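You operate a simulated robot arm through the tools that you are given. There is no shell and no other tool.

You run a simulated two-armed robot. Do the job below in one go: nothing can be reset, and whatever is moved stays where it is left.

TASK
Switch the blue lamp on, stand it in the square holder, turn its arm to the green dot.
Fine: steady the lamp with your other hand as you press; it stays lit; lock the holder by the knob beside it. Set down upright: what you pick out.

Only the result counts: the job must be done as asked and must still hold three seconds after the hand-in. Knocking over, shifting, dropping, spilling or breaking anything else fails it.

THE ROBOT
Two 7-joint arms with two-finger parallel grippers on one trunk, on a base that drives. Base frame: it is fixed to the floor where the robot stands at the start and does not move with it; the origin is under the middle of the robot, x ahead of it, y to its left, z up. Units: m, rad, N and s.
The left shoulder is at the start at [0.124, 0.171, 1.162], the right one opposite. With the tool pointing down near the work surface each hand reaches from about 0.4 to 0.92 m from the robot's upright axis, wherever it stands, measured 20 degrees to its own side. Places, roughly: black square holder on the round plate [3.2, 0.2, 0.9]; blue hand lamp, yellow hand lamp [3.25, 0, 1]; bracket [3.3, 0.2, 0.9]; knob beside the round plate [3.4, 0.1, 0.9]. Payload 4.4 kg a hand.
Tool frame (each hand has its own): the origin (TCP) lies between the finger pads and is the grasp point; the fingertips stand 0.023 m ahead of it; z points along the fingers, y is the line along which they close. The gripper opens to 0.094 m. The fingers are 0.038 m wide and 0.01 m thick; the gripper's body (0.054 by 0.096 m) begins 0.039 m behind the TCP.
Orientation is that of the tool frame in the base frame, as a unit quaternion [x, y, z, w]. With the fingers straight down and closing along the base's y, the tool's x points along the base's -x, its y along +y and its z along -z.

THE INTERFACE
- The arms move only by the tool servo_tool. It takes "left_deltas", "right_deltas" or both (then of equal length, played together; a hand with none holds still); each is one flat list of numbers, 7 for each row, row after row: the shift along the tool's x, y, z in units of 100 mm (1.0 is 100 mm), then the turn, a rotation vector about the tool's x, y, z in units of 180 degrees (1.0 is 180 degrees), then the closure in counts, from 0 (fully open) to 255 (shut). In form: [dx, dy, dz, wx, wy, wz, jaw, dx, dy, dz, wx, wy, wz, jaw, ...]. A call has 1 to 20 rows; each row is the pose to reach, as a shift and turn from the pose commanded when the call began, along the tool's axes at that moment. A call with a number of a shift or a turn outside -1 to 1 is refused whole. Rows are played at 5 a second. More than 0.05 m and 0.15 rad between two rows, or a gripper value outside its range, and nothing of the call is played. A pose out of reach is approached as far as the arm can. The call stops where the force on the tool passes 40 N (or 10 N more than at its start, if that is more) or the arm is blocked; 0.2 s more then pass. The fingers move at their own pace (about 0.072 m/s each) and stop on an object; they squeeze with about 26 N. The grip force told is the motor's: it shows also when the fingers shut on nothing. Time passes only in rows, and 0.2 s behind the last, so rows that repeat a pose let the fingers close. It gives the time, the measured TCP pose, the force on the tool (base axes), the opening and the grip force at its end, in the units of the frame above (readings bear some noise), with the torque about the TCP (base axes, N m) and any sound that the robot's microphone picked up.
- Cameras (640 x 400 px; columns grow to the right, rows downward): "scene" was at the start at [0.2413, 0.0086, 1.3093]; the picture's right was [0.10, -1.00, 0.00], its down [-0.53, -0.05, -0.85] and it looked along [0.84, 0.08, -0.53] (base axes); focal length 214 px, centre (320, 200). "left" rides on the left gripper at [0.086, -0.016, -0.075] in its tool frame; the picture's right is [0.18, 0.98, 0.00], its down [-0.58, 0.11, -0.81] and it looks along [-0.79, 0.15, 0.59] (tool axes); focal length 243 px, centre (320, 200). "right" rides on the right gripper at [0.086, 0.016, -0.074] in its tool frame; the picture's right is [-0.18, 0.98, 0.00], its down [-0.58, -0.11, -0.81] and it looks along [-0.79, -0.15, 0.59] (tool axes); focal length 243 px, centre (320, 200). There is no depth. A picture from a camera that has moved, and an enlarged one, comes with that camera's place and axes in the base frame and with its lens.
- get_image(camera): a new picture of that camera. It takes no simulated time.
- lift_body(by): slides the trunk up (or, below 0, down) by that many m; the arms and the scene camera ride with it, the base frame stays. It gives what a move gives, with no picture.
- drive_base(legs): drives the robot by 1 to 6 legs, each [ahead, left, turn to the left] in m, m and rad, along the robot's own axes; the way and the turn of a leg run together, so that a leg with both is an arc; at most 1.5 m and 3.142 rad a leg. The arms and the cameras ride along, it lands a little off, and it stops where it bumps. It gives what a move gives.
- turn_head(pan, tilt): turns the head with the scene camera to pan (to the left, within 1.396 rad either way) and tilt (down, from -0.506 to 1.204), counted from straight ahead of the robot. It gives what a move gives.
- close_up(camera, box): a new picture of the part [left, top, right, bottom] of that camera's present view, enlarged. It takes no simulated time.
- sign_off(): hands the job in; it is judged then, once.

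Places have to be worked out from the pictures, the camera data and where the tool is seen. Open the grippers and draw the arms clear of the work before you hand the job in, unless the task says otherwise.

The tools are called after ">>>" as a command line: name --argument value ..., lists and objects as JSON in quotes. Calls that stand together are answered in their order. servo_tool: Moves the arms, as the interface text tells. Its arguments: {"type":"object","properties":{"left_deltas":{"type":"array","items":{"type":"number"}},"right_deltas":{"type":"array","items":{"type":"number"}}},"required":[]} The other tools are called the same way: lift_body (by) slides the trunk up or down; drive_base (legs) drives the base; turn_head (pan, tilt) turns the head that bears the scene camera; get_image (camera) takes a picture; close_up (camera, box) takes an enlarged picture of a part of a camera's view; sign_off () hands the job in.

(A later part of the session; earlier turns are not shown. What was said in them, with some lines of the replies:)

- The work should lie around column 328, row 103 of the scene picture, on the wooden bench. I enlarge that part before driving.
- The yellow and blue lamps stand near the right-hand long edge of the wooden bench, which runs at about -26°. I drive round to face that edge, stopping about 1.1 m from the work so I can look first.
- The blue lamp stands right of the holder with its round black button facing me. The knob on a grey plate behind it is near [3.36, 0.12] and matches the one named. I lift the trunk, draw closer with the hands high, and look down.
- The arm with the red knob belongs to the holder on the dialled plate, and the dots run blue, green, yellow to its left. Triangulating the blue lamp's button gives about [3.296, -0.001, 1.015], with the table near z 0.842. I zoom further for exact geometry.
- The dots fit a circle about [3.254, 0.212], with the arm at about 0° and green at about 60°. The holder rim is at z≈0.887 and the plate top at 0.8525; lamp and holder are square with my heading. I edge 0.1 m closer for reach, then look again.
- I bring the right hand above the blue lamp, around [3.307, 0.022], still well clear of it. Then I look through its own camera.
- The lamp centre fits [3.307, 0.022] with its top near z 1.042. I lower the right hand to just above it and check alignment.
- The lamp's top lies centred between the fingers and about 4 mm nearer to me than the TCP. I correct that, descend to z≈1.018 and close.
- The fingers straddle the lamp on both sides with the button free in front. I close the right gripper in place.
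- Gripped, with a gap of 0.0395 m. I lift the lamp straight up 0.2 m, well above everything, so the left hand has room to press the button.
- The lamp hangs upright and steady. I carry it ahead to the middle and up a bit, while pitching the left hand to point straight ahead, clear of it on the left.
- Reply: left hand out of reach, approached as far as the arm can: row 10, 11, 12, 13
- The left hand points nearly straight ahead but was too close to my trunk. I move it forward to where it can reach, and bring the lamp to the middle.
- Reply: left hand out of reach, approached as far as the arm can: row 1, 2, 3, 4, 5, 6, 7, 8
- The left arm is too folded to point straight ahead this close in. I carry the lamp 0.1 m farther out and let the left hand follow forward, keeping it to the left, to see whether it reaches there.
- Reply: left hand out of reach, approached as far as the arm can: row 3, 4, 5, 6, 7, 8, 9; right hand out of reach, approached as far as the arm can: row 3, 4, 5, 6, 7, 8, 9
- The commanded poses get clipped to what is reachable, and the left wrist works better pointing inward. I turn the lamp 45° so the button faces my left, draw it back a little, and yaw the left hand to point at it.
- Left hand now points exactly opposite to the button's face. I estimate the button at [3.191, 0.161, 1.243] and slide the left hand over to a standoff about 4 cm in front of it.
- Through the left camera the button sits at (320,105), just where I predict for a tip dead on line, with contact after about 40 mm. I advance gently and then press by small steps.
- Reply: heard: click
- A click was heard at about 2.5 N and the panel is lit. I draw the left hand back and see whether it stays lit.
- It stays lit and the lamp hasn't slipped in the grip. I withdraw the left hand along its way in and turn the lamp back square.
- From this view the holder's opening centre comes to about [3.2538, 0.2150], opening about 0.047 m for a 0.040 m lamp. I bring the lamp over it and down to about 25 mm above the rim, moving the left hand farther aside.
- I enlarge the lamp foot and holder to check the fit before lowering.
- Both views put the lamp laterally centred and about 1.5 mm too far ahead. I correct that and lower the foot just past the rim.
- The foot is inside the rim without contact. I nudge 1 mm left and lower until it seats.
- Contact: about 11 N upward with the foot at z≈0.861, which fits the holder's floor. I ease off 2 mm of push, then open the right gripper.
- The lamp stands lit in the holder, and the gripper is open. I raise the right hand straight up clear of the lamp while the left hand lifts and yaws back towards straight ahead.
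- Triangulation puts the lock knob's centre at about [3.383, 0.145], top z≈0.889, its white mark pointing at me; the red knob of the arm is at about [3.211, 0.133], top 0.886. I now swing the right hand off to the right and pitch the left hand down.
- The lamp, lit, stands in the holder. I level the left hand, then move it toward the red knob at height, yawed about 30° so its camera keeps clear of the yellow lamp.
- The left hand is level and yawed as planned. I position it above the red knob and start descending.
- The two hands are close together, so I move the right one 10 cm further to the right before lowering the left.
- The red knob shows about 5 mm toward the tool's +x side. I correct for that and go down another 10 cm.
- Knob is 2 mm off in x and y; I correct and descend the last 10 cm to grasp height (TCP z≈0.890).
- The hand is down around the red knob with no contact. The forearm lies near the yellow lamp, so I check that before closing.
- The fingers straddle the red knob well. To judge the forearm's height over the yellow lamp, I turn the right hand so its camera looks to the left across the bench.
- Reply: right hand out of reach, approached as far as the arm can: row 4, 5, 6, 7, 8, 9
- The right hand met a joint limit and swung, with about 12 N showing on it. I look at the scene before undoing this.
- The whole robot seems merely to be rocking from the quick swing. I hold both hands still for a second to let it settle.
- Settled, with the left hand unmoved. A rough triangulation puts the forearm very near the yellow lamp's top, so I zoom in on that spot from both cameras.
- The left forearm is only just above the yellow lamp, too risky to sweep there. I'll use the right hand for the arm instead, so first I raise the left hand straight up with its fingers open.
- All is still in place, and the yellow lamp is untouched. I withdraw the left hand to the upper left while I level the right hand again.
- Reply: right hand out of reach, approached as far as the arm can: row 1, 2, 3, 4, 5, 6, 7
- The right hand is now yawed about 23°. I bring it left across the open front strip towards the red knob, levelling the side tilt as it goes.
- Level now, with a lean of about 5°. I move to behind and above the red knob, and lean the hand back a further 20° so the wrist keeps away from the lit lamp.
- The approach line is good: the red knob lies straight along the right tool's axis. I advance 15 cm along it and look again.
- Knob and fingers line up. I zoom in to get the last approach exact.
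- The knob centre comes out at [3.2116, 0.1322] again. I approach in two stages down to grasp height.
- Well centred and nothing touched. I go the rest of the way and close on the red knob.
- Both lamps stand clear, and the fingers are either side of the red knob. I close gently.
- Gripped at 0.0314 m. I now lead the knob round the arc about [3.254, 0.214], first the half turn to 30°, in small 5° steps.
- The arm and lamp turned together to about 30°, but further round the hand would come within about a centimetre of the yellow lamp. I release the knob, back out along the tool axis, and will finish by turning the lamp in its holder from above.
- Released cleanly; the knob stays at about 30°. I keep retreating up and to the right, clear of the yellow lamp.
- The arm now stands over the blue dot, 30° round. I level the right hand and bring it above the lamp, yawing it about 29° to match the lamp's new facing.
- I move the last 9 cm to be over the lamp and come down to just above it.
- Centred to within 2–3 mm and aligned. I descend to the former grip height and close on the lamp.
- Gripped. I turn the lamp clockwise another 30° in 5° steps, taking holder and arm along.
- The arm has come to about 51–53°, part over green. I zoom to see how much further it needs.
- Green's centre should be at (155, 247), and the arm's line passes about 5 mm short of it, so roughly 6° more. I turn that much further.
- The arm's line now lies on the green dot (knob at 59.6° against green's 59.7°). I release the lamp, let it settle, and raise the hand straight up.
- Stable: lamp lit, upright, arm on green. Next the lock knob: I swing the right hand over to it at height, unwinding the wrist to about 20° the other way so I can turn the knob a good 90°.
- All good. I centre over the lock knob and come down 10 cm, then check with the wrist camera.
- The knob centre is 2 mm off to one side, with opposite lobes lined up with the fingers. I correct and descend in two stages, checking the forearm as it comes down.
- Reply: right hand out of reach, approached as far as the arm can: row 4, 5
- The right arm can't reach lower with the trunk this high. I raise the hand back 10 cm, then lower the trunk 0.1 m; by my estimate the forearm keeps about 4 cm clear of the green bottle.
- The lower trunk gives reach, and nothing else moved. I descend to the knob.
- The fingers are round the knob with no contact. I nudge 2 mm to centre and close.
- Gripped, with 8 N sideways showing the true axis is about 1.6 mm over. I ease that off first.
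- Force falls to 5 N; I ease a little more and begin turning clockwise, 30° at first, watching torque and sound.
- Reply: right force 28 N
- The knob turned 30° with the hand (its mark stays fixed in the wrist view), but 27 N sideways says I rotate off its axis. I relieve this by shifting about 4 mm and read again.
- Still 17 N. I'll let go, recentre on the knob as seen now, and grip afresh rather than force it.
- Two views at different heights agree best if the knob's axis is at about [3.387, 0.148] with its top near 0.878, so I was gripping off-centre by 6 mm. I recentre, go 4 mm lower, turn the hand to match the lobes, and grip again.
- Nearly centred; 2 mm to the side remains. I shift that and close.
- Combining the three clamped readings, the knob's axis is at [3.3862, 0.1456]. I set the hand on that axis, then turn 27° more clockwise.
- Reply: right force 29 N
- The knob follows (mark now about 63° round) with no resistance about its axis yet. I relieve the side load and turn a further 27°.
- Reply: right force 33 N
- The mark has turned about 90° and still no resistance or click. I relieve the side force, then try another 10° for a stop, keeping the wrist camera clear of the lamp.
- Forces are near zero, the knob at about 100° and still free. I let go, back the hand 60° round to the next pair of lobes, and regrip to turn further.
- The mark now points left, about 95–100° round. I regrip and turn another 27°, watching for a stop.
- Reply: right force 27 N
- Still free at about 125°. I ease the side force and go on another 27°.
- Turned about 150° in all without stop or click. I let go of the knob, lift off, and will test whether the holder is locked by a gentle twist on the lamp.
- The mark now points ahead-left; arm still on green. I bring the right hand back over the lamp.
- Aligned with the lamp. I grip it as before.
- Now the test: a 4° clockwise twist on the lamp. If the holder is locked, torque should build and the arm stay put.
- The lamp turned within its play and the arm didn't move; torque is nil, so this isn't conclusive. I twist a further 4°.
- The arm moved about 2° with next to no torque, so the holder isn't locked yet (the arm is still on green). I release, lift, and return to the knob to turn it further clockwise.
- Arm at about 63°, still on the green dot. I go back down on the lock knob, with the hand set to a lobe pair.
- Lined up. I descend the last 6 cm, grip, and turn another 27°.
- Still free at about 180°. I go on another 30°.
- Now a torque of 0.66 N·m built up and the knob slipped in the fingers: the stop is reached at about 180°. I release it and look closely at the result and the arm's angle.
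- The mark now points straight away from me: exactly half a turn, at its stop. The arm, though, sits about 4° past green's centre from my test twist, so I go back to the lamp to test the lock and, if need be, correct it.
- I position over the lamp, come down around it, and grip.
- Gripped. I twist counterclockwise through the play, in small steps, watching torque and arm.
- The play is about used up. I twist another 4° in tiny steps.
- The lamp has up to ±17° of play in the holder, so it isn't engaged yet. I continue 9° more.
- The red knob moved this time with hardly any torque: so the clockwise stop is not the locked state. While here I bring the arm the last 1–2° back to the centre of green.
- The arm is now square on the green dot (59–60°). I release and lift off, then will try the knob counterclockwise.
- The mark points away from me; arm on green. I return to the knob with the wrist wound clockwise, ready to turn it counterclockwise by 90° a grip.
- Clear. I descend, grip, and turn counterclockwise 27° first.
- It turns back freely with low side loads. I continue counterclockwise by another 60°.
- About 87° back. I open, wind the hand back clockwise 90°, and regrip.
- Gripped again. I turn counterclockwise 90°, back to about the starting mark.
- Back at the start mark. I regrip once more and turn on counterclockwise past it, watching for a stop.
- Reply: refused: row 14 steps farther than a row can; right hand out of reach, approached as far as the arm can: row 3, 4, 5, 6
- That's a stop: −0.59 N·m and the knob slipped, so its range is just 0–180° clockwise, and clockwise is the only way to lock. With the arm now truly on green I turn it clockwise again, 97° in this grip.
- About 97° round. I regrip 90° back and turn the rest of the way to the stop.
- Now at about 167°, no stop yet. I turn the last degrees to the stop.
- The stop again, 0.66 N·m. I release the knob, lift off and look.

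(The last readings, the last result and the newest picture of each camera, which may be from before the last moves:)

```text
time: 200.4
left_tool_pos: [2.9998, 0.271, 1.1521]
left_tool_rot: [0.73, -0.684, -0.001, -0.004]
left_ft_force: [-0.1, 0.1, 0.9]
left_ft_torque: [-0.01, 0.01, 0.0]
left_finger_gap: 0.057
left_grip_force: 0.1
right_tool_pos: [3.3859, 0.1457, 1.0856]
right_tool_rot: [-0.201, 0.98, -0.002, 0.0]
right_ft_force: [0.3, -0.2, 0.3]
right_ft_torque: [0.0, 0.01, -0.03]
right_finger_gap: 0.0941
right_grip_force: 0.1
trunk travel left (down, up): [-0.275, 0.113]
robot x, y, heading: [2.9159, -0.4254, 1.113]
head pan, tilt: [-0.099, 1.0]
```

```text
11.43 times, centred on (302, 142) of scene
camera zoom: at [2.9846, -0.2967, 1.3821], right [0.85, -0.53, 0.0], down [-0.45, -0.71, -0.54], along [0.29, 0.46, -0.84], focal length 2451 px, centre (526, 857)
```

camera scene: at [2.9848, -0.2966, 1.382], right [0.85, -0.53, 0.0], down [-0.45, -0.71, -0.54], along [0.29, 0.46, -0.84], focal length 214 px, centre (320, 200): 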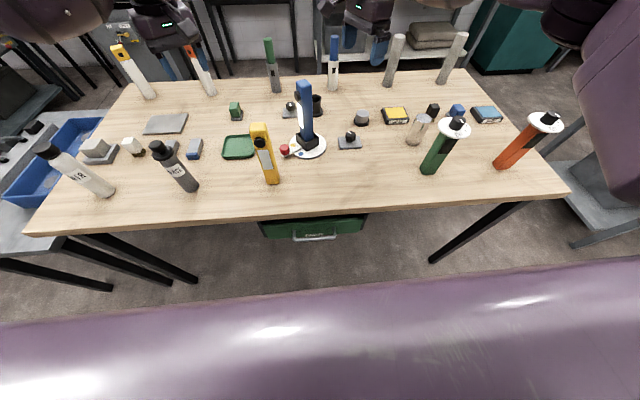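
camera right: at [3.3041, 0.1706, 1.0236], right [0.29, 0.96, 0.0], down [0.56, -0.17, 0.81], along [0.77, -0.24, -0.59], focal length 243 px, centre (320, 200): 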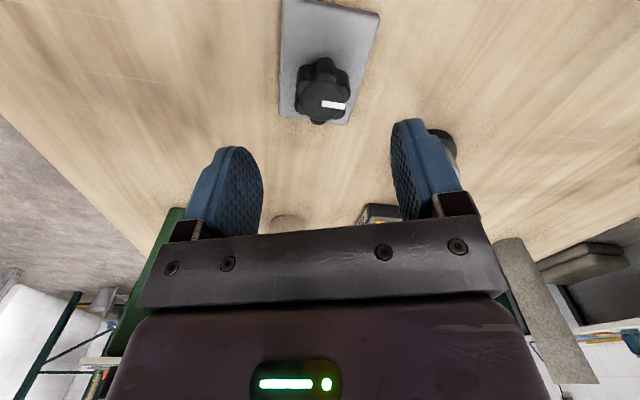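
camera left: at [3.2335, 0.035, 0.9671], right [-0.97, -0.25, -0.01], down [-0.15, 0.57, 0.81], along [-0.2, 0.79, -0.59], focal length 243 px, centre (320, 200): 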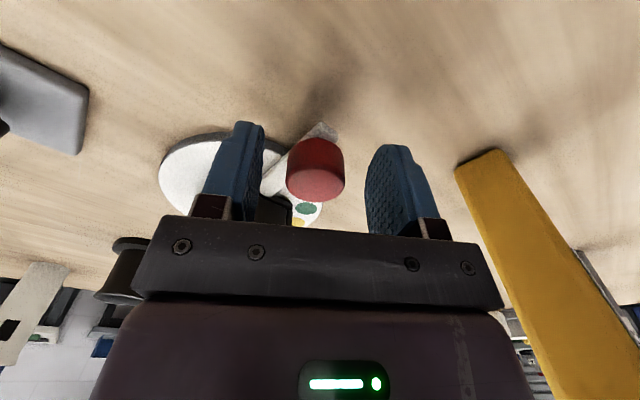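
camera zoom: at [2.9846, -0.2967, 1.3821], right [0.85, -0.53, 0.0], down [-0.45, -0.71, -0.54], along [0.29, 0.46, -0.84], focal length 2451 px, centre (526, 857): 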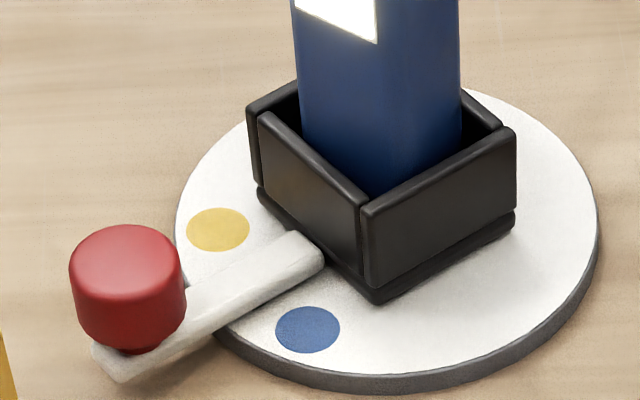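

Arm square on green, knob at its stop. I do one more gentle check of the lock: back over the lamp, which already rests against the counterclockwise side of the holder.

>>> servo_tool --right_deltas '[0, 0, -0.3, 0, 0, 0, 0, 0.1, 0.15, -0.55, 0, 0, 0, 0, 0.4, 0.45, -0.55, 0, 0, 0, 0, 0.7, 0.75, -0.55, 0, 0, 0, 0, 0.959, 1.0, -0.55, 0, 0, 0, 0, 0.959, 1.0, -0.55, 0, 0, 0, 0]'

>>> servo_tool --right_deltas '[0, 0.154, 0, 0, 0, -0.005, 0, 0, 0.154, 0.3, 0, 0, -0.005, 0, 0, 0.154, 0.4, 0, 0, -0.005, 0]'

>>> get_image --camera "right"

```text
time: 201.8
left_tool_pos: [3.0013, 0.2712, 1.1518]
left_tool_rot: [0.73, -0.683, -0.002, -0.004]
left_ft_force: [1.0, -0.5, -0.3]
left_ft_torque: [0.01, 0.03, 0.0]
left_finger_gap: 0.0573
left_grip_force: 0.0
right_tool_pos: [3.2591, 0.1998, 1.1402]
right_tool_rot: [-0.2, 0.98, -0.001, -0.001]
right_ft_force: [0.4, -0.4, 0.0]
right_ft_torque: [0.02, 0.02, -0.01]
right_finger_gap: 0.0939
right_grip_force: 0.1
trunk travel left (down, up): [-0.275, 0.113]
robot x, y, heading: [2.9116, -0.4249, 1.116]
head pan, tilt: [-0.099, 1.0]
```

```text
time: 202.6
left_tool_pos: [3.0009, 0.2719, 1.1509]
left_tool_rot: [0.73, -0.683, -0.002, -0.005]
left_ft_force: [-0.7, 0.1, -0.1]
left_ft_torque: [0.02, 0.0, -0.02]
left_finger_gap: 0.0571
left_grip_force: 0.0
right_tool_pos: [3.2509, 0.2144, 1.1007]
right_tool_rot: [-0.208, 0.978, -0.002, 0.0]
right_ft_force: [-0.1, 0.0, 0.4]
right_ft_torque: [0.02, -0.01, 0.0]
right_finger_gap: 0.0939
right_grip_force: 0.0
trunk travel left (down, up): [-0.275, 0.113]
robot x, y, heading: [2.9144, -0.4233, 1.112]
head pan, tilt: [-0.099, 1.0]
```

```text
taken
camera right: at [3.1665, 0.1941, 1.175], right [-0.23, 0.97, 0.0], down [0.57, 0.14, 0.81], along [0.79, 0.19, -0.59], focal length 243 px, centre (320, 200)
```

right: 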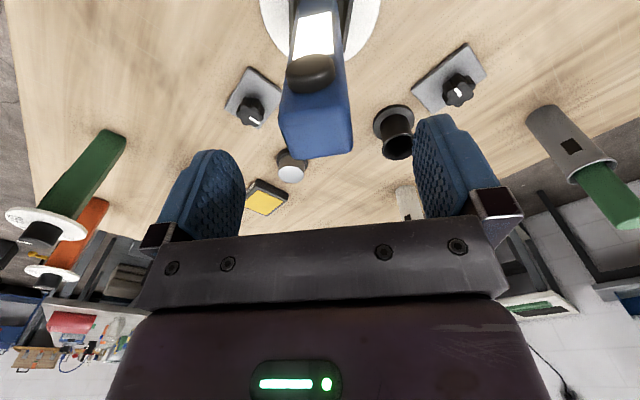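

Aligned. I grip the lamp and try 2° counterclockwise.

>>> servo_tool --right_deltas '[0, 0, 0.2, 0, 0, 0, 0, 0, 0, 0.4, 0, 0, 0, 0, 0, 0, 0.61, 0, 0, 0, 0, 0, 0, 0.61, 0, 0, 0, 100, 0, 0, 0.61, 0, 0, 0, 150, 0, 0, 0.61, 0, 0, 0, 200, 0, 0, 0.61, 0, 0, 0, 200, 0, 0, 0.61, 0, 0, -0.006, 200, 0, 0, 0.61, 0, 0, -0.011, 200, 0, 0, 0.61, 0, 0, -0.011, 200]'

>>> close_up --camera "scene" --box '[276, 125, 328, 160]'

```text
time: 204.8
left_tool_pos: [3.0013, 0.2716, 1.1514]
left_tool_rot: [0.73, -0.684, -0.001, -0.004]
left_ft_force: [-0.5, 0.2, -0.2]
left_ft_torque: [-0.04, 0.01, 0.0]
left_finger_gap: 0.0572
left_grip_force: 0.1
right_tool_pos: [3.2519, 0.2153, 1.0393]
right_tool_rot: [-0.226, 0.974, -0.002, 0.001]
right_ft_force: [1.7, 0.3, 0.0]
right_ft_torque: [0.14, -0.32, -0.04]
right_finger_gap: 0.0399
right_grip_force: 25.8
trunk travel left (down, up): [-0.275, 0.113]
robot x, y, heading: [2.9146, -0.4251, 1.114]
head pan, tilt: [-0.099, 1.0]
```

```text
11.43 times, centred on (302, 142) of scene
camera zoom: at [2.9852, -0.2963, 1.382], right [0.85, -0.53, 0.0], down [-0.45, -0.71, -0.54], along [0.29, 0.46, -0.84], focal length 2451 px, centre (526, 857)
```

zoom: 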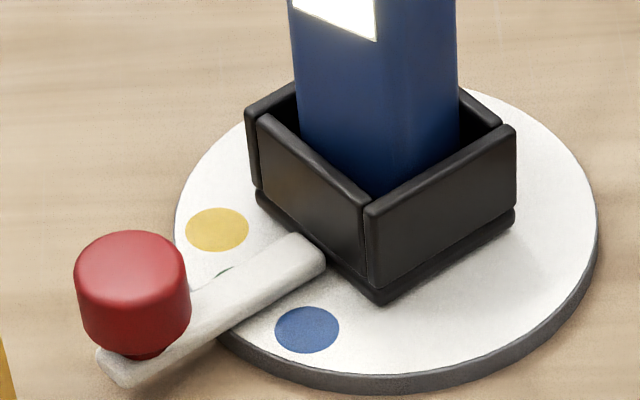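

The arm again moved a degree or two with no torque, so the lock isn't felt mechanically; the knob is simply at the end of its only travel. I bring the arm back to green's centre by turning the lamp clockwise across its play.

>>> servo_tool --right_deltas '[0, 0, 0, 0, 0, 0.03, 200, 0, 0, 0, 0, 0, 0.06, 200, 0, 0, 0, 0, 0, 0.09, 200, 0, 0, 0, 0, 0, 0.12, 200, 0, 0, 0, 0, 0, 0.14, 200, 0, 0, 0, 0, 0, 0.155, 200, 0, 0, 0, 0, 0, 0.155, 200]'

>>> close_up --camera "scene" --box '[276, 125, 328, 160]'

```text
time: 206.4
left_tool_pos: [3.0014, 0.2711, 1.1518]
left_tool_rot: [0.73, -0.683, -0.001, -0.005]
left_ft_force: [-0.2, -0.2, 0.9]
left_ft_torque: [0.0, 0.02, -0.01]
left_finger_gap: 0.0572
left_grip_force: 0.1
right_tool_pos: [3.2523, 0.2152, 1.04]
right_tool_rot: [0.017, 1.0, -0.002, 0.001]
right_ft_force: [0.6, -0.2, 0.0]
right_ft_torque: [0.0, 0.02, 0.0]
right_finger_gap: 0.0395
right_grip_force: 25.7
trunk travel left (down, up): [-0.275, 0.113]
robot x, y, heading: [2.9152, -0.4249, 1.117]
head pan, tilt: [-0.099, 1.0]
```

```text
11.43 times, centred on (302, 142) of scene
camera zoom: at [2.985, -0.2963, 1.382], right [0.85, -0.53, 0.0], down [-0.45, -0.71, -0.54], along [0.29, 0.46, -0.84], focal length 2451 px, centre (526, 857)
```

zoom: 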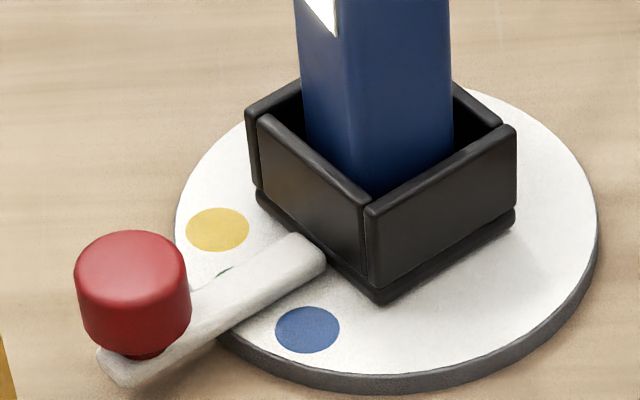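

>>> servo_tool --right_deltas '[0, 0, 0, 0, 0, 0.01, 200, 0, 0, 0, 0, 0, 0.02, 200, 0, 0, 0, 0, 0, 0.03, 200, 0, 0, 0, 0, 0, 0.03, 200]'

>>> close_up --camera "scene" --box '[276, 125, 328, 160]'

```text
time: 207.4
left_tool_pos: [3.0014, 0.2718, 1.1531]
left_tool_rot: [0.73, -0.683, -0.002, -0.005]
left_ft_force: [0.2, 0.5, 0.3]
left_ft_torque: [0.01, 0.04, 0.03]
left_finger_gap: 0.0573
left_grip_force: 0.1
right_tool_pos: [3.2515, 0.2152, 1.039]
right_tool_rot: [0.063, 0.998, -0.001, 0.001]
right_ft_force: [1.7, 0.7, -0.5]
right_ft_torque: [-0.01, -0.31, 0.06]
right_finger_gap: 0.0399
right_grip_force: 26.2
trunk travel left (down, up): [-0.275, 0.113]
robot x, y, heading: [2.9154, -0.4265, 1.114]
head pan, tilt: [-0.099, 1.0]
```

```text
11.43 times, centred on (302, 142) of scene
camera zoom: at [2.9852, -0.2963, 1.382], right [0.85, -0.53, 0.0], down [-0.45, -0.71, -0.54], along [0.29, 0.46, -0.84], focal length 2451 px, centre (526, 857)
```

zoom: 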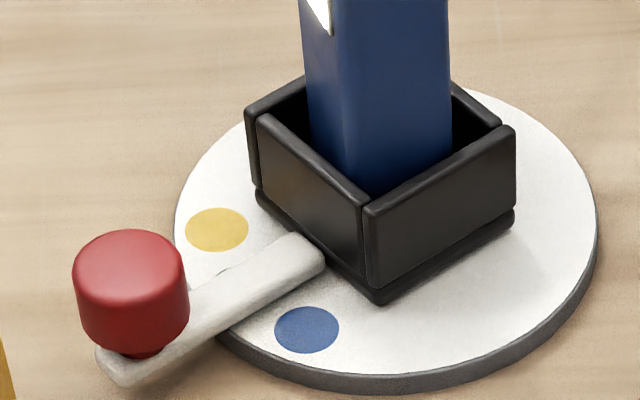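

Just engaged. About 3° more is wanted.

>>> servo_tool --right_deltas '[0, 0, 0, 0, 0, 0.008, 200, 0, 0, 0, 0, 0, 0.016, 200, 0, 0, 0, 0, 0, 0.016, 200]'

>>> close_up --camera "scene" --box '[276, 125, 328, 160]'

```text
time: 208.2
left_tool_pos: [3.0018, 0.2707, 1.1513]
left_tool_rot: [0.73, -0.683, -0.002, -0.005]
left_ft_force: [-0.4, 1.2, -0.4]
left_ft_torque: [-0.01, -0.01, 0.0]
left_finger_gap: 0.0572
left_grip_force: 0.0
right_tool_pos: [3.2525, 0.2163, 1.0395]
right_tool_rot: [0.088, 0.996, -0.001, 0.001]
right_ft_force: [3.2, -1.5, 0.2]
right_ft_torque: [-0.07, -0.52, 0.08]
right_finger_gap: 0.04
right_grip_force: 26.2
trunk travel left (down, up): [-0.275, 0.113]
robot x, y, heading: [2.9144, -0.4205, 1.113]
head pan, tilt: [-0.099, 1.0]
```

```text
11.43 times, centred on (302, 142) of scene
camera zoom: at [2.9853, -0.2964, 1.382], right [0.85, -0.53, 0.0], down [-0.45, -0.71, -0.54], along [0.29, 0.46, -0.84], focal length 2451 px, centre (526, 857)
```

zoom: 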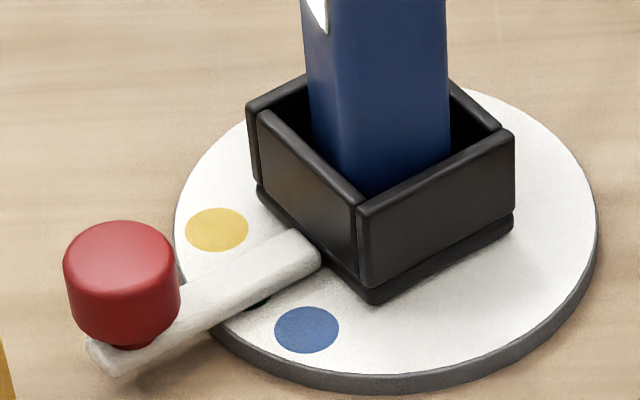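

The arm is back on the middle of green (about 60.7° by my measure). I release, lift, and go to the knob once more to loosen and retighten it with the arm in its final place.

>>> servo_tool --right_deltas '[0, 0, 0, 0, 0, 0, 140, 0, 0, 0, 0, 0, 0, 80, 0, 0, 0, 0, 0, 0, 0, 0, 0, 0, 0, 0, 0, 0, 0, 0, -0.2, 0, 0, 0, 0, 0, 0, -0.5, 0, 0, 0, 0, 0, 0, -0.8, 0, 0, 0, 0, 0, 0, -1.0, 0, 0, 0, 0, 0, 0, -1.0, 0, 0, 0, 0]'

>>> close_up --camera "scene" --box '[276, 125, 328, 160]'

>>> servo_tool --right_deltas '[-0.14, -0.08, -0.1, 0, 0, -0.03, 0, -0.28, -0.17, -0.1, 0, 0, -0.06, 0, -0.42, -0.25, -0.1, 0, 0, -0.09, 0, -0.56, -0.34, -0.1, 0, 0, -0.12, 0, -0.7, -0.42, -0.1, 0, 0, -0.15, 0, -0.84, -0.5, -0.1, 0, 0, -0.18, 0, -1.0, -0.42, -0.1, 0, 0, -0.196, 0, -1.0, -0.42, -0.1, 0, 0, -0.196, 0]'

```text
time: 210.2
left_tool_pos: [3.0009, 0.2716, 1.1517]
left_tool_rot: [0.731, -0.683, -0.002, -0.004]
left_ft_force: [-0.6, 0.5, -0.1]
left_ft_torque: [0.04, -0.02, 0.02]
left_finger_gap: 0.057
left_grip_force: 0.1
right_tool_pos: [3.2525, 0.2156, 1.1399]
right_tool_rot: [0.088, 0.996, -0.001, 0.001]
right_ft_force: [-0.3, 0.0, 0.1]
right_ft_torque: [0.02, -0.04, 0.0]
right_finger_gap: 0.0939
right_grip_force: 0.0
trunk travel left (down, up): [-0.275, 0.113]
robot x, y, heading: [2.9177, -0.4253, 1.11]
head pan, tilt: [-0.099, 1.0]
```

```text
11.43 times, centred on (302, 142) of scene
camera zoom: at [2.9851, -0.2963, 1.3819], right [0.85, -0.53, 0.0], down [-0.45, -0.71, -0.54], along [0.29, 0.46, -0.84], focal length 2451 px, centre (526, 857)
```

zoom: 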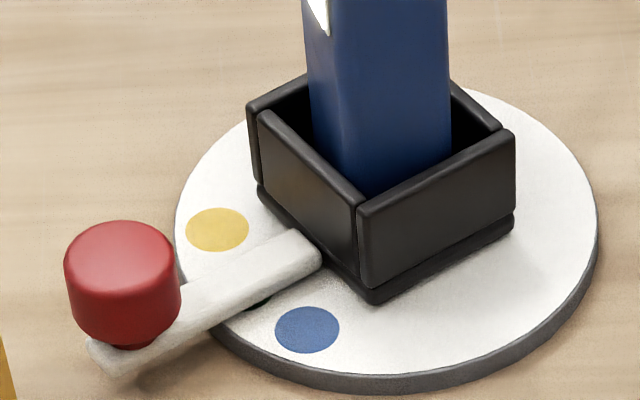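

```text
time: 212.0
left_tool_pos: [3.0009, 0.2715, 1.1526]
left_tool_rot: [0.729, -0.684, -0.001, -0.005]
left_ft_force: [-0.6, -0.9, 0.4]
left_ft_torque: [-0.02, 0.02, -0.03]
left_finger_gap: 0.0572
left_grip_force: 0.0
right_tool_pos: [3.3413, 0.1571, 1.1499]
right_tool_rot: [-0.218, 0.976, -0.001, 0.0]
right_ft_force: [-0.2, 0.8, 0.7]
right_ft_torque: [0.01, 0.01, -0.01]
right_finger_gap: 0.0942
right_grip_force: 0.2
trunk travel left (down, up): [-0.275, 0.113]
robot x, y, heading: [2.9156, -0.4243, 1.117]
head pan, tilt: [-0.099, 1.0]
```

>>> servo_tool --right_deltas '[-0.18, -0.145, 0.1, 0, 0, 0, 80, -0.361, -0.29, 0.4, 0, 0, 0, 80, -0.361, -0.29, 0.7, 0, 0, 0, 80, -0.361, -0.29, 1.0, 0, 0, 0, 80]'

>>> servo_tool --right_deltas '[0, 0, 0.3, 0, 0, 0, 80, 0, 0, 0.6, 0, 0, 0, 80, 0, 0, 0.8, 0, 0, 0, 80, 0, 0, 1.0, 0, 0, 0, 80, 0, 0, 1.0, 0, 0, 0, 80]'

>>> get_image --camera "right"

```text
time: 213.0
left_tool_pos: [3.0021, 0.2709, 1.1522]
left_tool_rot: [0.73, -0.683, -0.001, -0.004]
left_ft_force: [-0.1, -0.4, 0.6]
left_ft_torque: [0.02, 0.02, 0.0]
left_finger_gap: 0.0572
left_grip_force: 0.1
right_tool_pos: [3.3882, 0.1456, 1.0494]
right_tool_rot: [-0.217, 0.976, -0.002, 0.0]
right_ft_force: [-0.1, 0.6, 0.1]
right_ft_torque: [-0.01, 0.04, 0.01]
right_finger_gap: 0.0646
right_grip_force: 0.1
trunk travel left (down, up): [-0.275, 0.113]
robot x, y, heading: [2.9142, -0.4222, 1.117]
head pan, tilt: [-0.099, 1.0]
```

```text
time: 214.2
left_tool_pos: [3.0018, 0.27, 1.1516]
left_tool_rot: [0.73, -0.683, -0.002, -0.005]
left_ft_force: [0.2, 0.7, 0.3]
left_ft_torque: [-0.03, 0.02, 0.02]
left_finger_gap: 0.0572
left_grip_force: 0.0
right_tool_pos: [3.3896, 0.1442, 0.9496]
right_tool_rot: [-0.217, 0.976, 0.0, 0.0]
right_ft_force: [0.8, 0.3, 0.0]
right_ft_torque: [-0.04, -0.01, 0.04]
right_finger_gap: 0.0643
right_grip_force: 0.1
trunk travel left (down, up): [-0.275, 0.113]
robot x, y, heading: [2.9136, -0.4217, 1.114]
head pan, tilt: [-0.099, 1.0]
```

```text
taken
camera right: at [3.3042, 0.1219, 1.0245], right [-0.25, 0.97, 0.0], down [0.57, 0.15, 0.81], along [0.78, 0.2, -0.59], focal length 243 px, centre (320, 200)
```

right: 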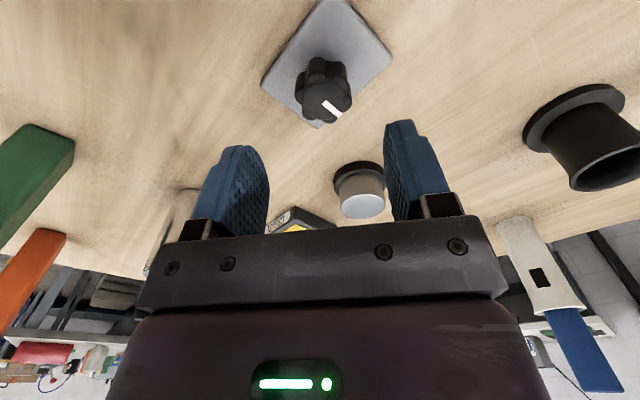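

>>> servo_tool --right_deltas '[0.02, 0.025, 0.2, 0, 0, 0, 80, 0.02, 0.025, 0.4, 0, 0, 0, 100, 0.02, 0.025, 0.63, 0, 0, 0, 110, 0.02, 0.025, 0.63, 0, 0, 0, 110, 0.02, 0.025, 0.63, 0, 0, 0, 160, 0.02, 0.025, 0.63, 0, 0, 0, 200, 0.02, 0.025, 0.63, 0, 0, 0, 200]'

>>> servo_tool --right_deltas '[0, 0, 0, 0, 0, -0.03, 200, 0, 0, 0, 0, 0, -0.06, 200, 0, 0, 0, 0, 0, -0.09, 200, 0, 0, 0, 0, 0, -0.12, 200, 0, 0, 0, 0, 0, -0.15, 200, 0, 0, 0, 0, 0, -0.18, 200, 0, 0, 0, 0, 0, -0.21, 200, 0, 0, 0, 0, 0, -0.24, 200, 0, 0, 0, 0, 0, -0.27, 200, 0, 0, 0, 0, 0, -0.3, 200, 0, 0, 0, 0, 0, -0.3, 200]'

>>> close_up --camera "right" --box '[220, 100, 420, 225]'

```text
time: 215.8
left_tool_pos: [3.0006, 0.2703, 1.1525]
left_tool_rot: [0.73, -0.684, -0.001, -0.004]
left_ft_force: [-0.6, -0.6, 0.1]
left_ft_torque: [-0.03, 0.0, -0.02]
left_finger_gap: 0.0574
left_grip_force: 0.1
right_tool_pos: [3.3851, 0.1455, 0.8861]
right_tool_rot: [-0.217, 0.976, -0.002, 0.001]
right_ft_force: [0.3, -2.8, -0.6]
right_ft_torque: [0.66, -0.47, 0.04]
right_finger_gap: 0.038
right_grip_force: 44.5
trunk travel left (down, up): [-0.275, 0.113]
robot x, y, heading: [2.9134, -0.423, 1.112]
head pan, tilt: [-0.099, 1.0]
```

```text
time: 218.2
left_tool_pos: [3.0034, 0.2712, 1.1523]
left_tool_rot: [0.73, -0.683, -0.002, -0.004]
left_ft_force: [0.1, 0.3, -0.5]
left_ft_torque: [0.0, -0.01, -0.01]
left_finger_gap: 0.057
left_grip_force: 0.0
right_tool_pos: [3.3873, 0.1445, 0.887]
right_tool_rot: [-0.637, 0.771, -0.002, -0.001]
right_ft_force: [9.9, -9.1, -0.8]
right_ft_torque: [0.25, -0.29, -0.01]
right_finger_gap: 0.0378
right_grip_force: 44.9
trunk travel left (down, up): [-0.275, 0.113]
robot x, y, heading: [2.9132, -0.4222, 1.113]
head pan, tilt: [-0.099, 1.0]
```

```text
3.20 times, centred on (320, 162) of right
camera zoom: at [3.3554, 0.0627, 0.9614], right [-0.93, 0.37, 0.0], down [0.22, 0.55, 0.8], along [0.3, 0.75, -0.59], focal length 776 px, centre (320, 320)
```

zoom: 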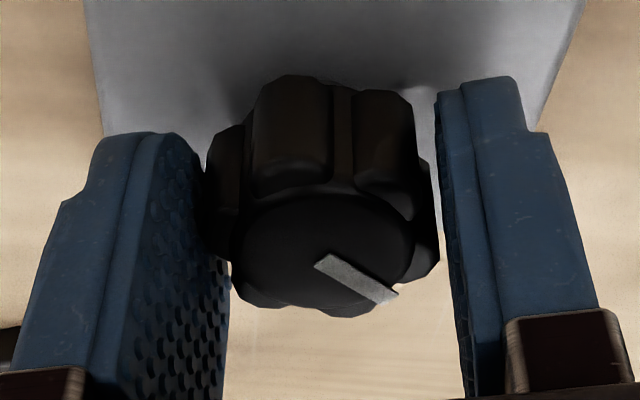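

Loosened by 54°. Now I turn it clockwise again to the stop.

>>> servo_tool --right_deltas '[0, 0, 0, 0, 0, 0.03, 200, 0, 0, 0, 0, 0, 0.06, 200, 0, 0, 0, 0, 0, 0.09, 200, 0, 0, 0, 0, 0, 0.12, 200, 0, 0, 0, 0, 0, 0.15, 200, 0, 0, 0, 0, 0, 0.18, 200, 0, 0, 0, 0, 0, 0.21, 200, 0, 0, 0, 0, 0, 0.24, 200, 0, 0, 0, 0, 0, 0.27, 200, 0, 0, 0, 0, 0, 0.3, 200, 0, 0, 0, 0, 0, 0.33, 200, 0, 0, 0, 0, 0, 0.36, 200, 0, 0, 0, 0, 0, 0.36, 200]'

>>> close_up --camera "right" --box '[220, 100, 420, 225]'

```text
time: 221.0
left_tool_pos: [3.0019, 0.2706, 1.1516]
left_tool_rot: [0.73, -0.683, -0.002, -0.004]
left_ft_force: [-0.1, 0.3, 0.7]
left_ft_torque: [0.02, -0.01, 0.0]
left_finger_gap: 0.0572
left_grip_force: 0.1
right_tool_pos: [3.3849, 0.145, 0.8871]
right_tool_rot: [-0.125, 0.992, 0.0, 0.0]
right_ft_force: [4.0, -5.8, -1.7]
right_ft_torque: [0.3, -0.2, 0.68]
right_finger_gap: 0.0377
right_grip_force: 45.2
trunk travel left (down, up): [-0.275, 0.113]
robot x, y, heading: [2.9157, -0.4242, 1.117]
head pan, tilt: [-0.099, 1.0]
```

```text
3.20 times, centred on (320, 162) of right
camera zoom: at [3.2985, 0.1398, 0.9612], right [-0.06, 1.0, 0.0], down [0.59, 0.04, 0.81], along [0.81, 0.05, -0.59], focal length 776 px, centre (320, 320)
```

zoom: 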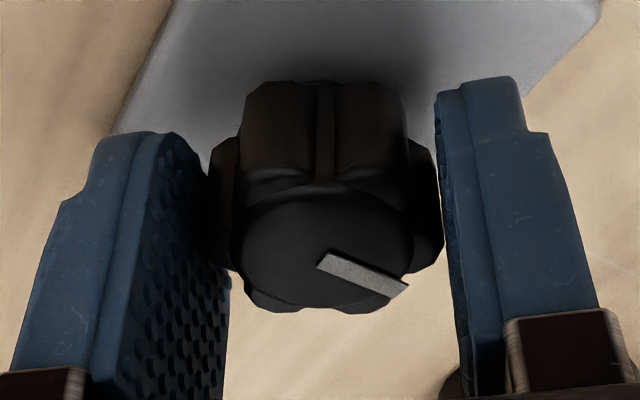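

At the stop again (0.68 N·m). I also try a light push down while holding it, in case it seats, then release and lift off.

>>> servo_tool --right_deltas '[0, 0, 0.015, 0, 0, 0, 200, 0, 0, 0.03, 0, 0, 0, 200, 0, 0, 0.03, 0, 0, 0, 200, 0, 0, 0, 0, 0, 0, 200]'

>>> servo_tool --right_deltas '[0, 0, 0, 0, 0, 0, 150, 0, 0, 0, 0, 0, 0, 100, 0, 0, 0, 0, 0, 0, 80, 0, 0, -0.1, 0, 0, 0, 80, 0, 0, -0.3, 0, 0, 0, 80, 0, 0, -0.5, 0, 0, 0, 80, 0, 0, -0.75, 0, 0, 0, 80, 0, 0, -1.0, 0, 0, 0, 80]'

>>> servo_tool --right_deltas '[0, 0, -0.3, 0, 0, 0, 0, 0, 0, -0.6, 0, 0, 0, 0, 0, 0, -0.8, 0, 0, 0, 0, 0, 0, -1.0, 0, 0, 0, 0]'

>>> close_up --camera "scene" --box '[276, 122, 370, 165]'

```text
time: 222.0
left_tool_pos: [3.0007, 0.2696, 1.1522]
left_tool_rot: [0.73, -0.684, -0.001, -0.004]
left_ft_force: [0.0, 0.2, 0.7]
left_ft_torque: [0.0, -0.01, -0.01]
left_finger_gap: 0.057
left_grip_force: 0.1
right_tool_pos: [3.3846, 0.1459, 0.8869]
right_tool_rot: [-0.126, 0.992, -0.001, 0.001]
right_ft_force: [3.1, -2.7, 5.0]
right_ft_torque: [0.82, -0.45, 0.28]
right_finger_gap: 0.038
right_grip_force: 45.2
trunk travel left (down, up): [-0.275, 0.113]
robot x, y, heading: [2.9131, -0.4242, 1.113]
head pan, tilt: [-0.099, 1.0]
```

```text
time: 223.8
left_tool_pos: [3.0, 0.2714, 1.1525]
left_tool_rot: [0.73, -0.683, -0.001, -0.005]
left_ft_force: [-0.3, 0.4, 0.0]
left_ft_torque: [0.02, -0.01, 0.0]
left_finger_gap: 0.057
left_grip_force: 0.1
right_tool_pos: [3.3845, 0.1459, 0.988]
right_tool_rot: [-0.125, 0.992, -0.001, 0.001]
right_ft_force: [0.2, -1.0, 0.8]
right_ft_torque: [0.01, 0.0, -0.03]
right_finger_gap: 0.0646
right_grip_force: 0.0
trunk travel left (down, up): [-0.275, 0.113]
robot x, y, heading: [2.9171, -0.4207, 1.116]
head pan, tilt: [-0.099, 1.0]
```

```text
time: 224.8
left_tool_pos: [3.0023, 0.2716, 1.1525]
left_tool_rot: [0.73, -0.683, -0.002, -0.004]
left_ft_force: [0.5, 0.4, 0.9]
left_ft_torque: [0.01, 0.0, -0.01]
left_finger_gap: 0.0573
left_grip_force: 0.1
right_tool_pos: [3.3848, 0.1474, 1.089]
right_tool_rot: [-0.125, 0.992, -0.001, 0.001]
right_ft_force: [0.4, -0.1, -0.8]
right_ft_torque: [-0.02, -0.03, 0.0]
right_finger_gap: 0.0936
right_grip_force: 0.1
trunk travel left (down, up): [-0.275, 0.113]
robot x, y, heading: [2.9173, -0.423, 1.111]
head pan, tilt: [-0.099, 1.0]
```

```text
6.81 times, centred on (323, 144) of scene
camera zoom: at [2.9846, -0.2968, 1.3821], right [0.85, -0.53, 0.0], down [-0.45, -0.71, -0.54], along [0.29, 0.46, -0.84], focal length 1460 px, centre (300, 585)
```

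zoom: 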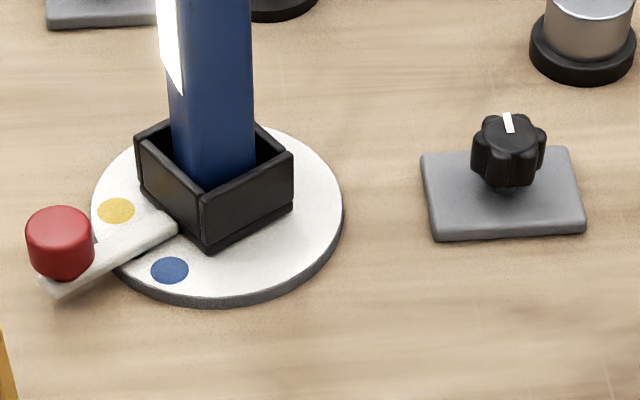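

Knob at its stop, arm on green, lamp lit and upright. I raise the right hand, open the left gripper, lift the trunk, and back the robot away so both arms are clear.

>>> servo_tool --right_deltas '[0, 0, -0.3, 0, 0, 0, 0, 0, 0, -0.6, 0, 0, 0, 0, 0, 0, -0.8, 0, 0, 0, 0, 0, 0, -1.0, 0, 0, 0, 0]' --left_deltas '[0, 0, -0.1, 0, 0, 0, 60, 0, 0, -0.3, 0, 0, 0, 0, 0, 0, -0.4, 0, 0, 0, 0, 0, 0, -0.5, 0, 0, 0, 0]'

>>> lift_body --by 0.1

>>> get_image --camera "scene"

```text
time: 225.8
left_tool_pos: [3.0002, 0.2705, 1.2027]
left_tool_rot: [0.73, -0.683, -0.001, -0.006]
left_ft_force: [0.4, 0.1, -0.2]
left_ft_torque: [0.01, -0.01, 0.01]
left_finger_gap: 0.0944
left_grip_force: 0.3
right_tool_pos: [3.3847, 0.1454, 1.1869]
right_tool_rot: [-0.126, 0.992, -0.002, 0.001]
right_ft_force: [0.4, 0.1, 0.3]
right_ft_torque: [0.03, 0.04, 0.0]
right_finger_gap: 0.0945
right_grip_force: 0.1
trunk travel left (down, up): [-0.275, 0.113]
robot x, y, heading: [2.9132, -0.4275, 1.114]
head pan, tilt: [-0.099, 1.0]
```

```text
time: 227.1
left_tool_pos: [3.0002, 0.2702, 1.3027]
left_tool_rot: [0.731, -0.683, -0.001, -0.005]
left_ft_force: [0.9, 0.6, 0.3]
left_ft_torque: [0.0, 0.03, 0.02]
left_finger_gap: 0.094
left_grip_force: 0.0
right_tool_pos: [3.3847, 0.147, 1.2867]
right_tool_rot: [-0.124, 0.992, -0.002, 0.0]
right_ft_force: [0.7, 0.3, 0.2]
right_ft_torque: [0.0, 0.02, 0.06]
right_finger_gap: 0.094
right_grip_force: 0.1
trunk travel left (down, up): [-0.375, 0.013]
robot x, y, heading: [2.9173, -0.4245, 1.116]
head pan, tilt: [-0.099, 1.0]
```

```text
taken
camera scene: at [2.9763, -0.3138, 1.4842], right [0.85, -0.53, 0.0], down [-0.45, -0.71, -0.54], along [0.29, 0.46, -0.84], focal length 214 px, centre (320, 200)
```

scene: 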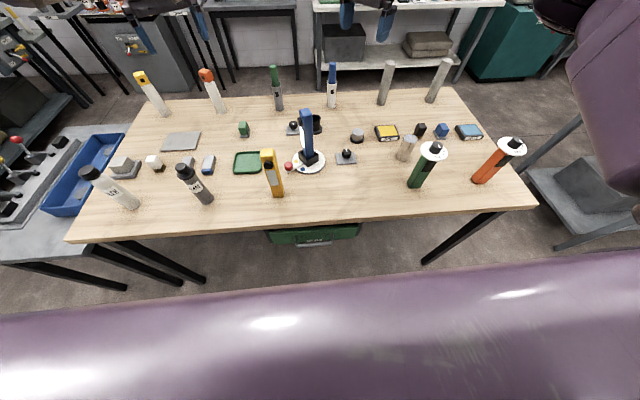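

Both arms are high and clear. One last close look at the holder from the same camera height I used when first setting the arm.

>>> close_up --camera "scene" --box '[286, 145, 338, 180]'

>>> close_up --camera "scene" --box '[260, 100, 390, 190]'

```text
11.43 times, centred on (312, 162) of scene
camera zoom: at [2.9763, -0.3138, 1.4842], right [0.85, -0.53, 0.0], down [-0.45, -0.71, -0.54], along [0.29, 0.46, -0.84], focal length 2451 px, centre (411, 629)
```

zoom: 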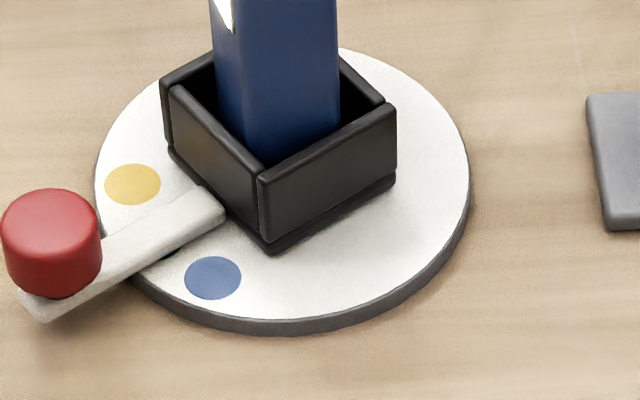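

```text
4.44 times, centred on (325, 145) of scene
camera zoom: at [2.9763, -0.3138, 1.4842], right [0.85, -0.53, 0.0], down [-0.45, -0.71, -0.54], along [0.29, 0.46, -0.84], focal length 953 px, centre (298, 444)
```

zoom: 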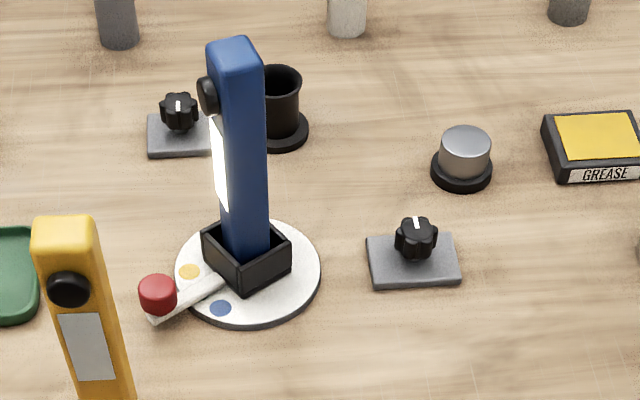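

Lit, upright, arm on the green dot, knob fully turned, everything else as found. I back the robot off to take the arms clear of the bench.

>>> drive_base --legs '[[-0.4, 0, 0]]'

>>> get_image --camera "scene"

```text
time: 229.6
left_tool_pos: [2.8273, -0.0878, 1.3027]
left_tool_rot: [0.729, -0.684, -0.001, -0.005]
left_ft_force: [0.4, 0.1, -0.2]
left_ft_torque: [0.03, -0.02, 0.02]
left_finger_gap: 0.0938
left_grip_force: 0.1
right_tool_pos: [3.209, -0.2124, 1.2868]
right_tool_rot: [-0.124, 0.992, -0.002, -0.001]
right_ft_force: [0.2, 0.6, -0.1]
right_ft_torque: [0.01, 0.04, 0.01]
right_finger_gap: 0.0941
right_grip_force: 0.0
trunk travel left (down, up): [-0.375, 0.013]
robot x, y, heading: [2.7388, -0.7783, 1.113]
head pan, tilt: [-0.099, 1.0]
```

```text
taken
camera scene: at [2.7998, -0.6717, 1.4844], right [0.85, -0.53, 0.0], down [-0.45, -0.71, -0.54], along [0.29, 0.46, -0.84], focal length 214 px, centre (320, 200)
```

scene: 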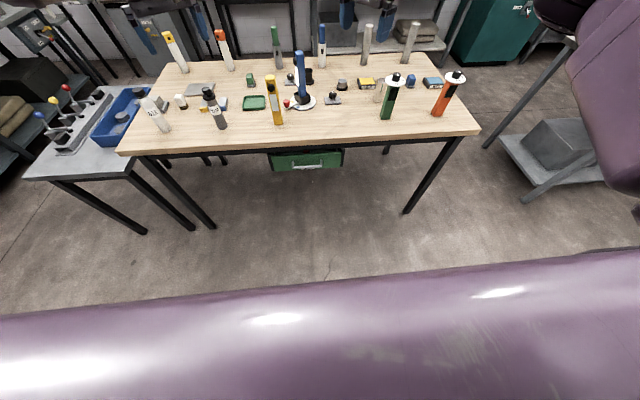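

The bench is as it should be, with the lamp lit and standing in the holder and both grippers open and clear. I hand the job in.

>>> sign_off

```text
The job is handed in.
```

I handed the job in with every step carried out, but I could not confirm that the holder actually locked.

- **Lamp:** I pressed the button with the left hand while the right held the lamp. It clicked on and was still lit when I handed in. It stands upright in the square holder.
- **Arm:** It points at the green dot. I measured it within a degree or two of the dot's centre.
- **Lock knob:** I turned it clockwise to its stop, half a turn from where it started. It has no travel the other way. Even so, gentle test twists on the lamp after tightening still moved the arm a degree or two with almost no resistance, and I heard no click from the knob. I put the arm back on green and retightened the knob, but did not test it again afterwards.

In the final pictures nothing else on the bench looked moved. Both grippers are open, and I backed the robot 0.4 m off the bench.
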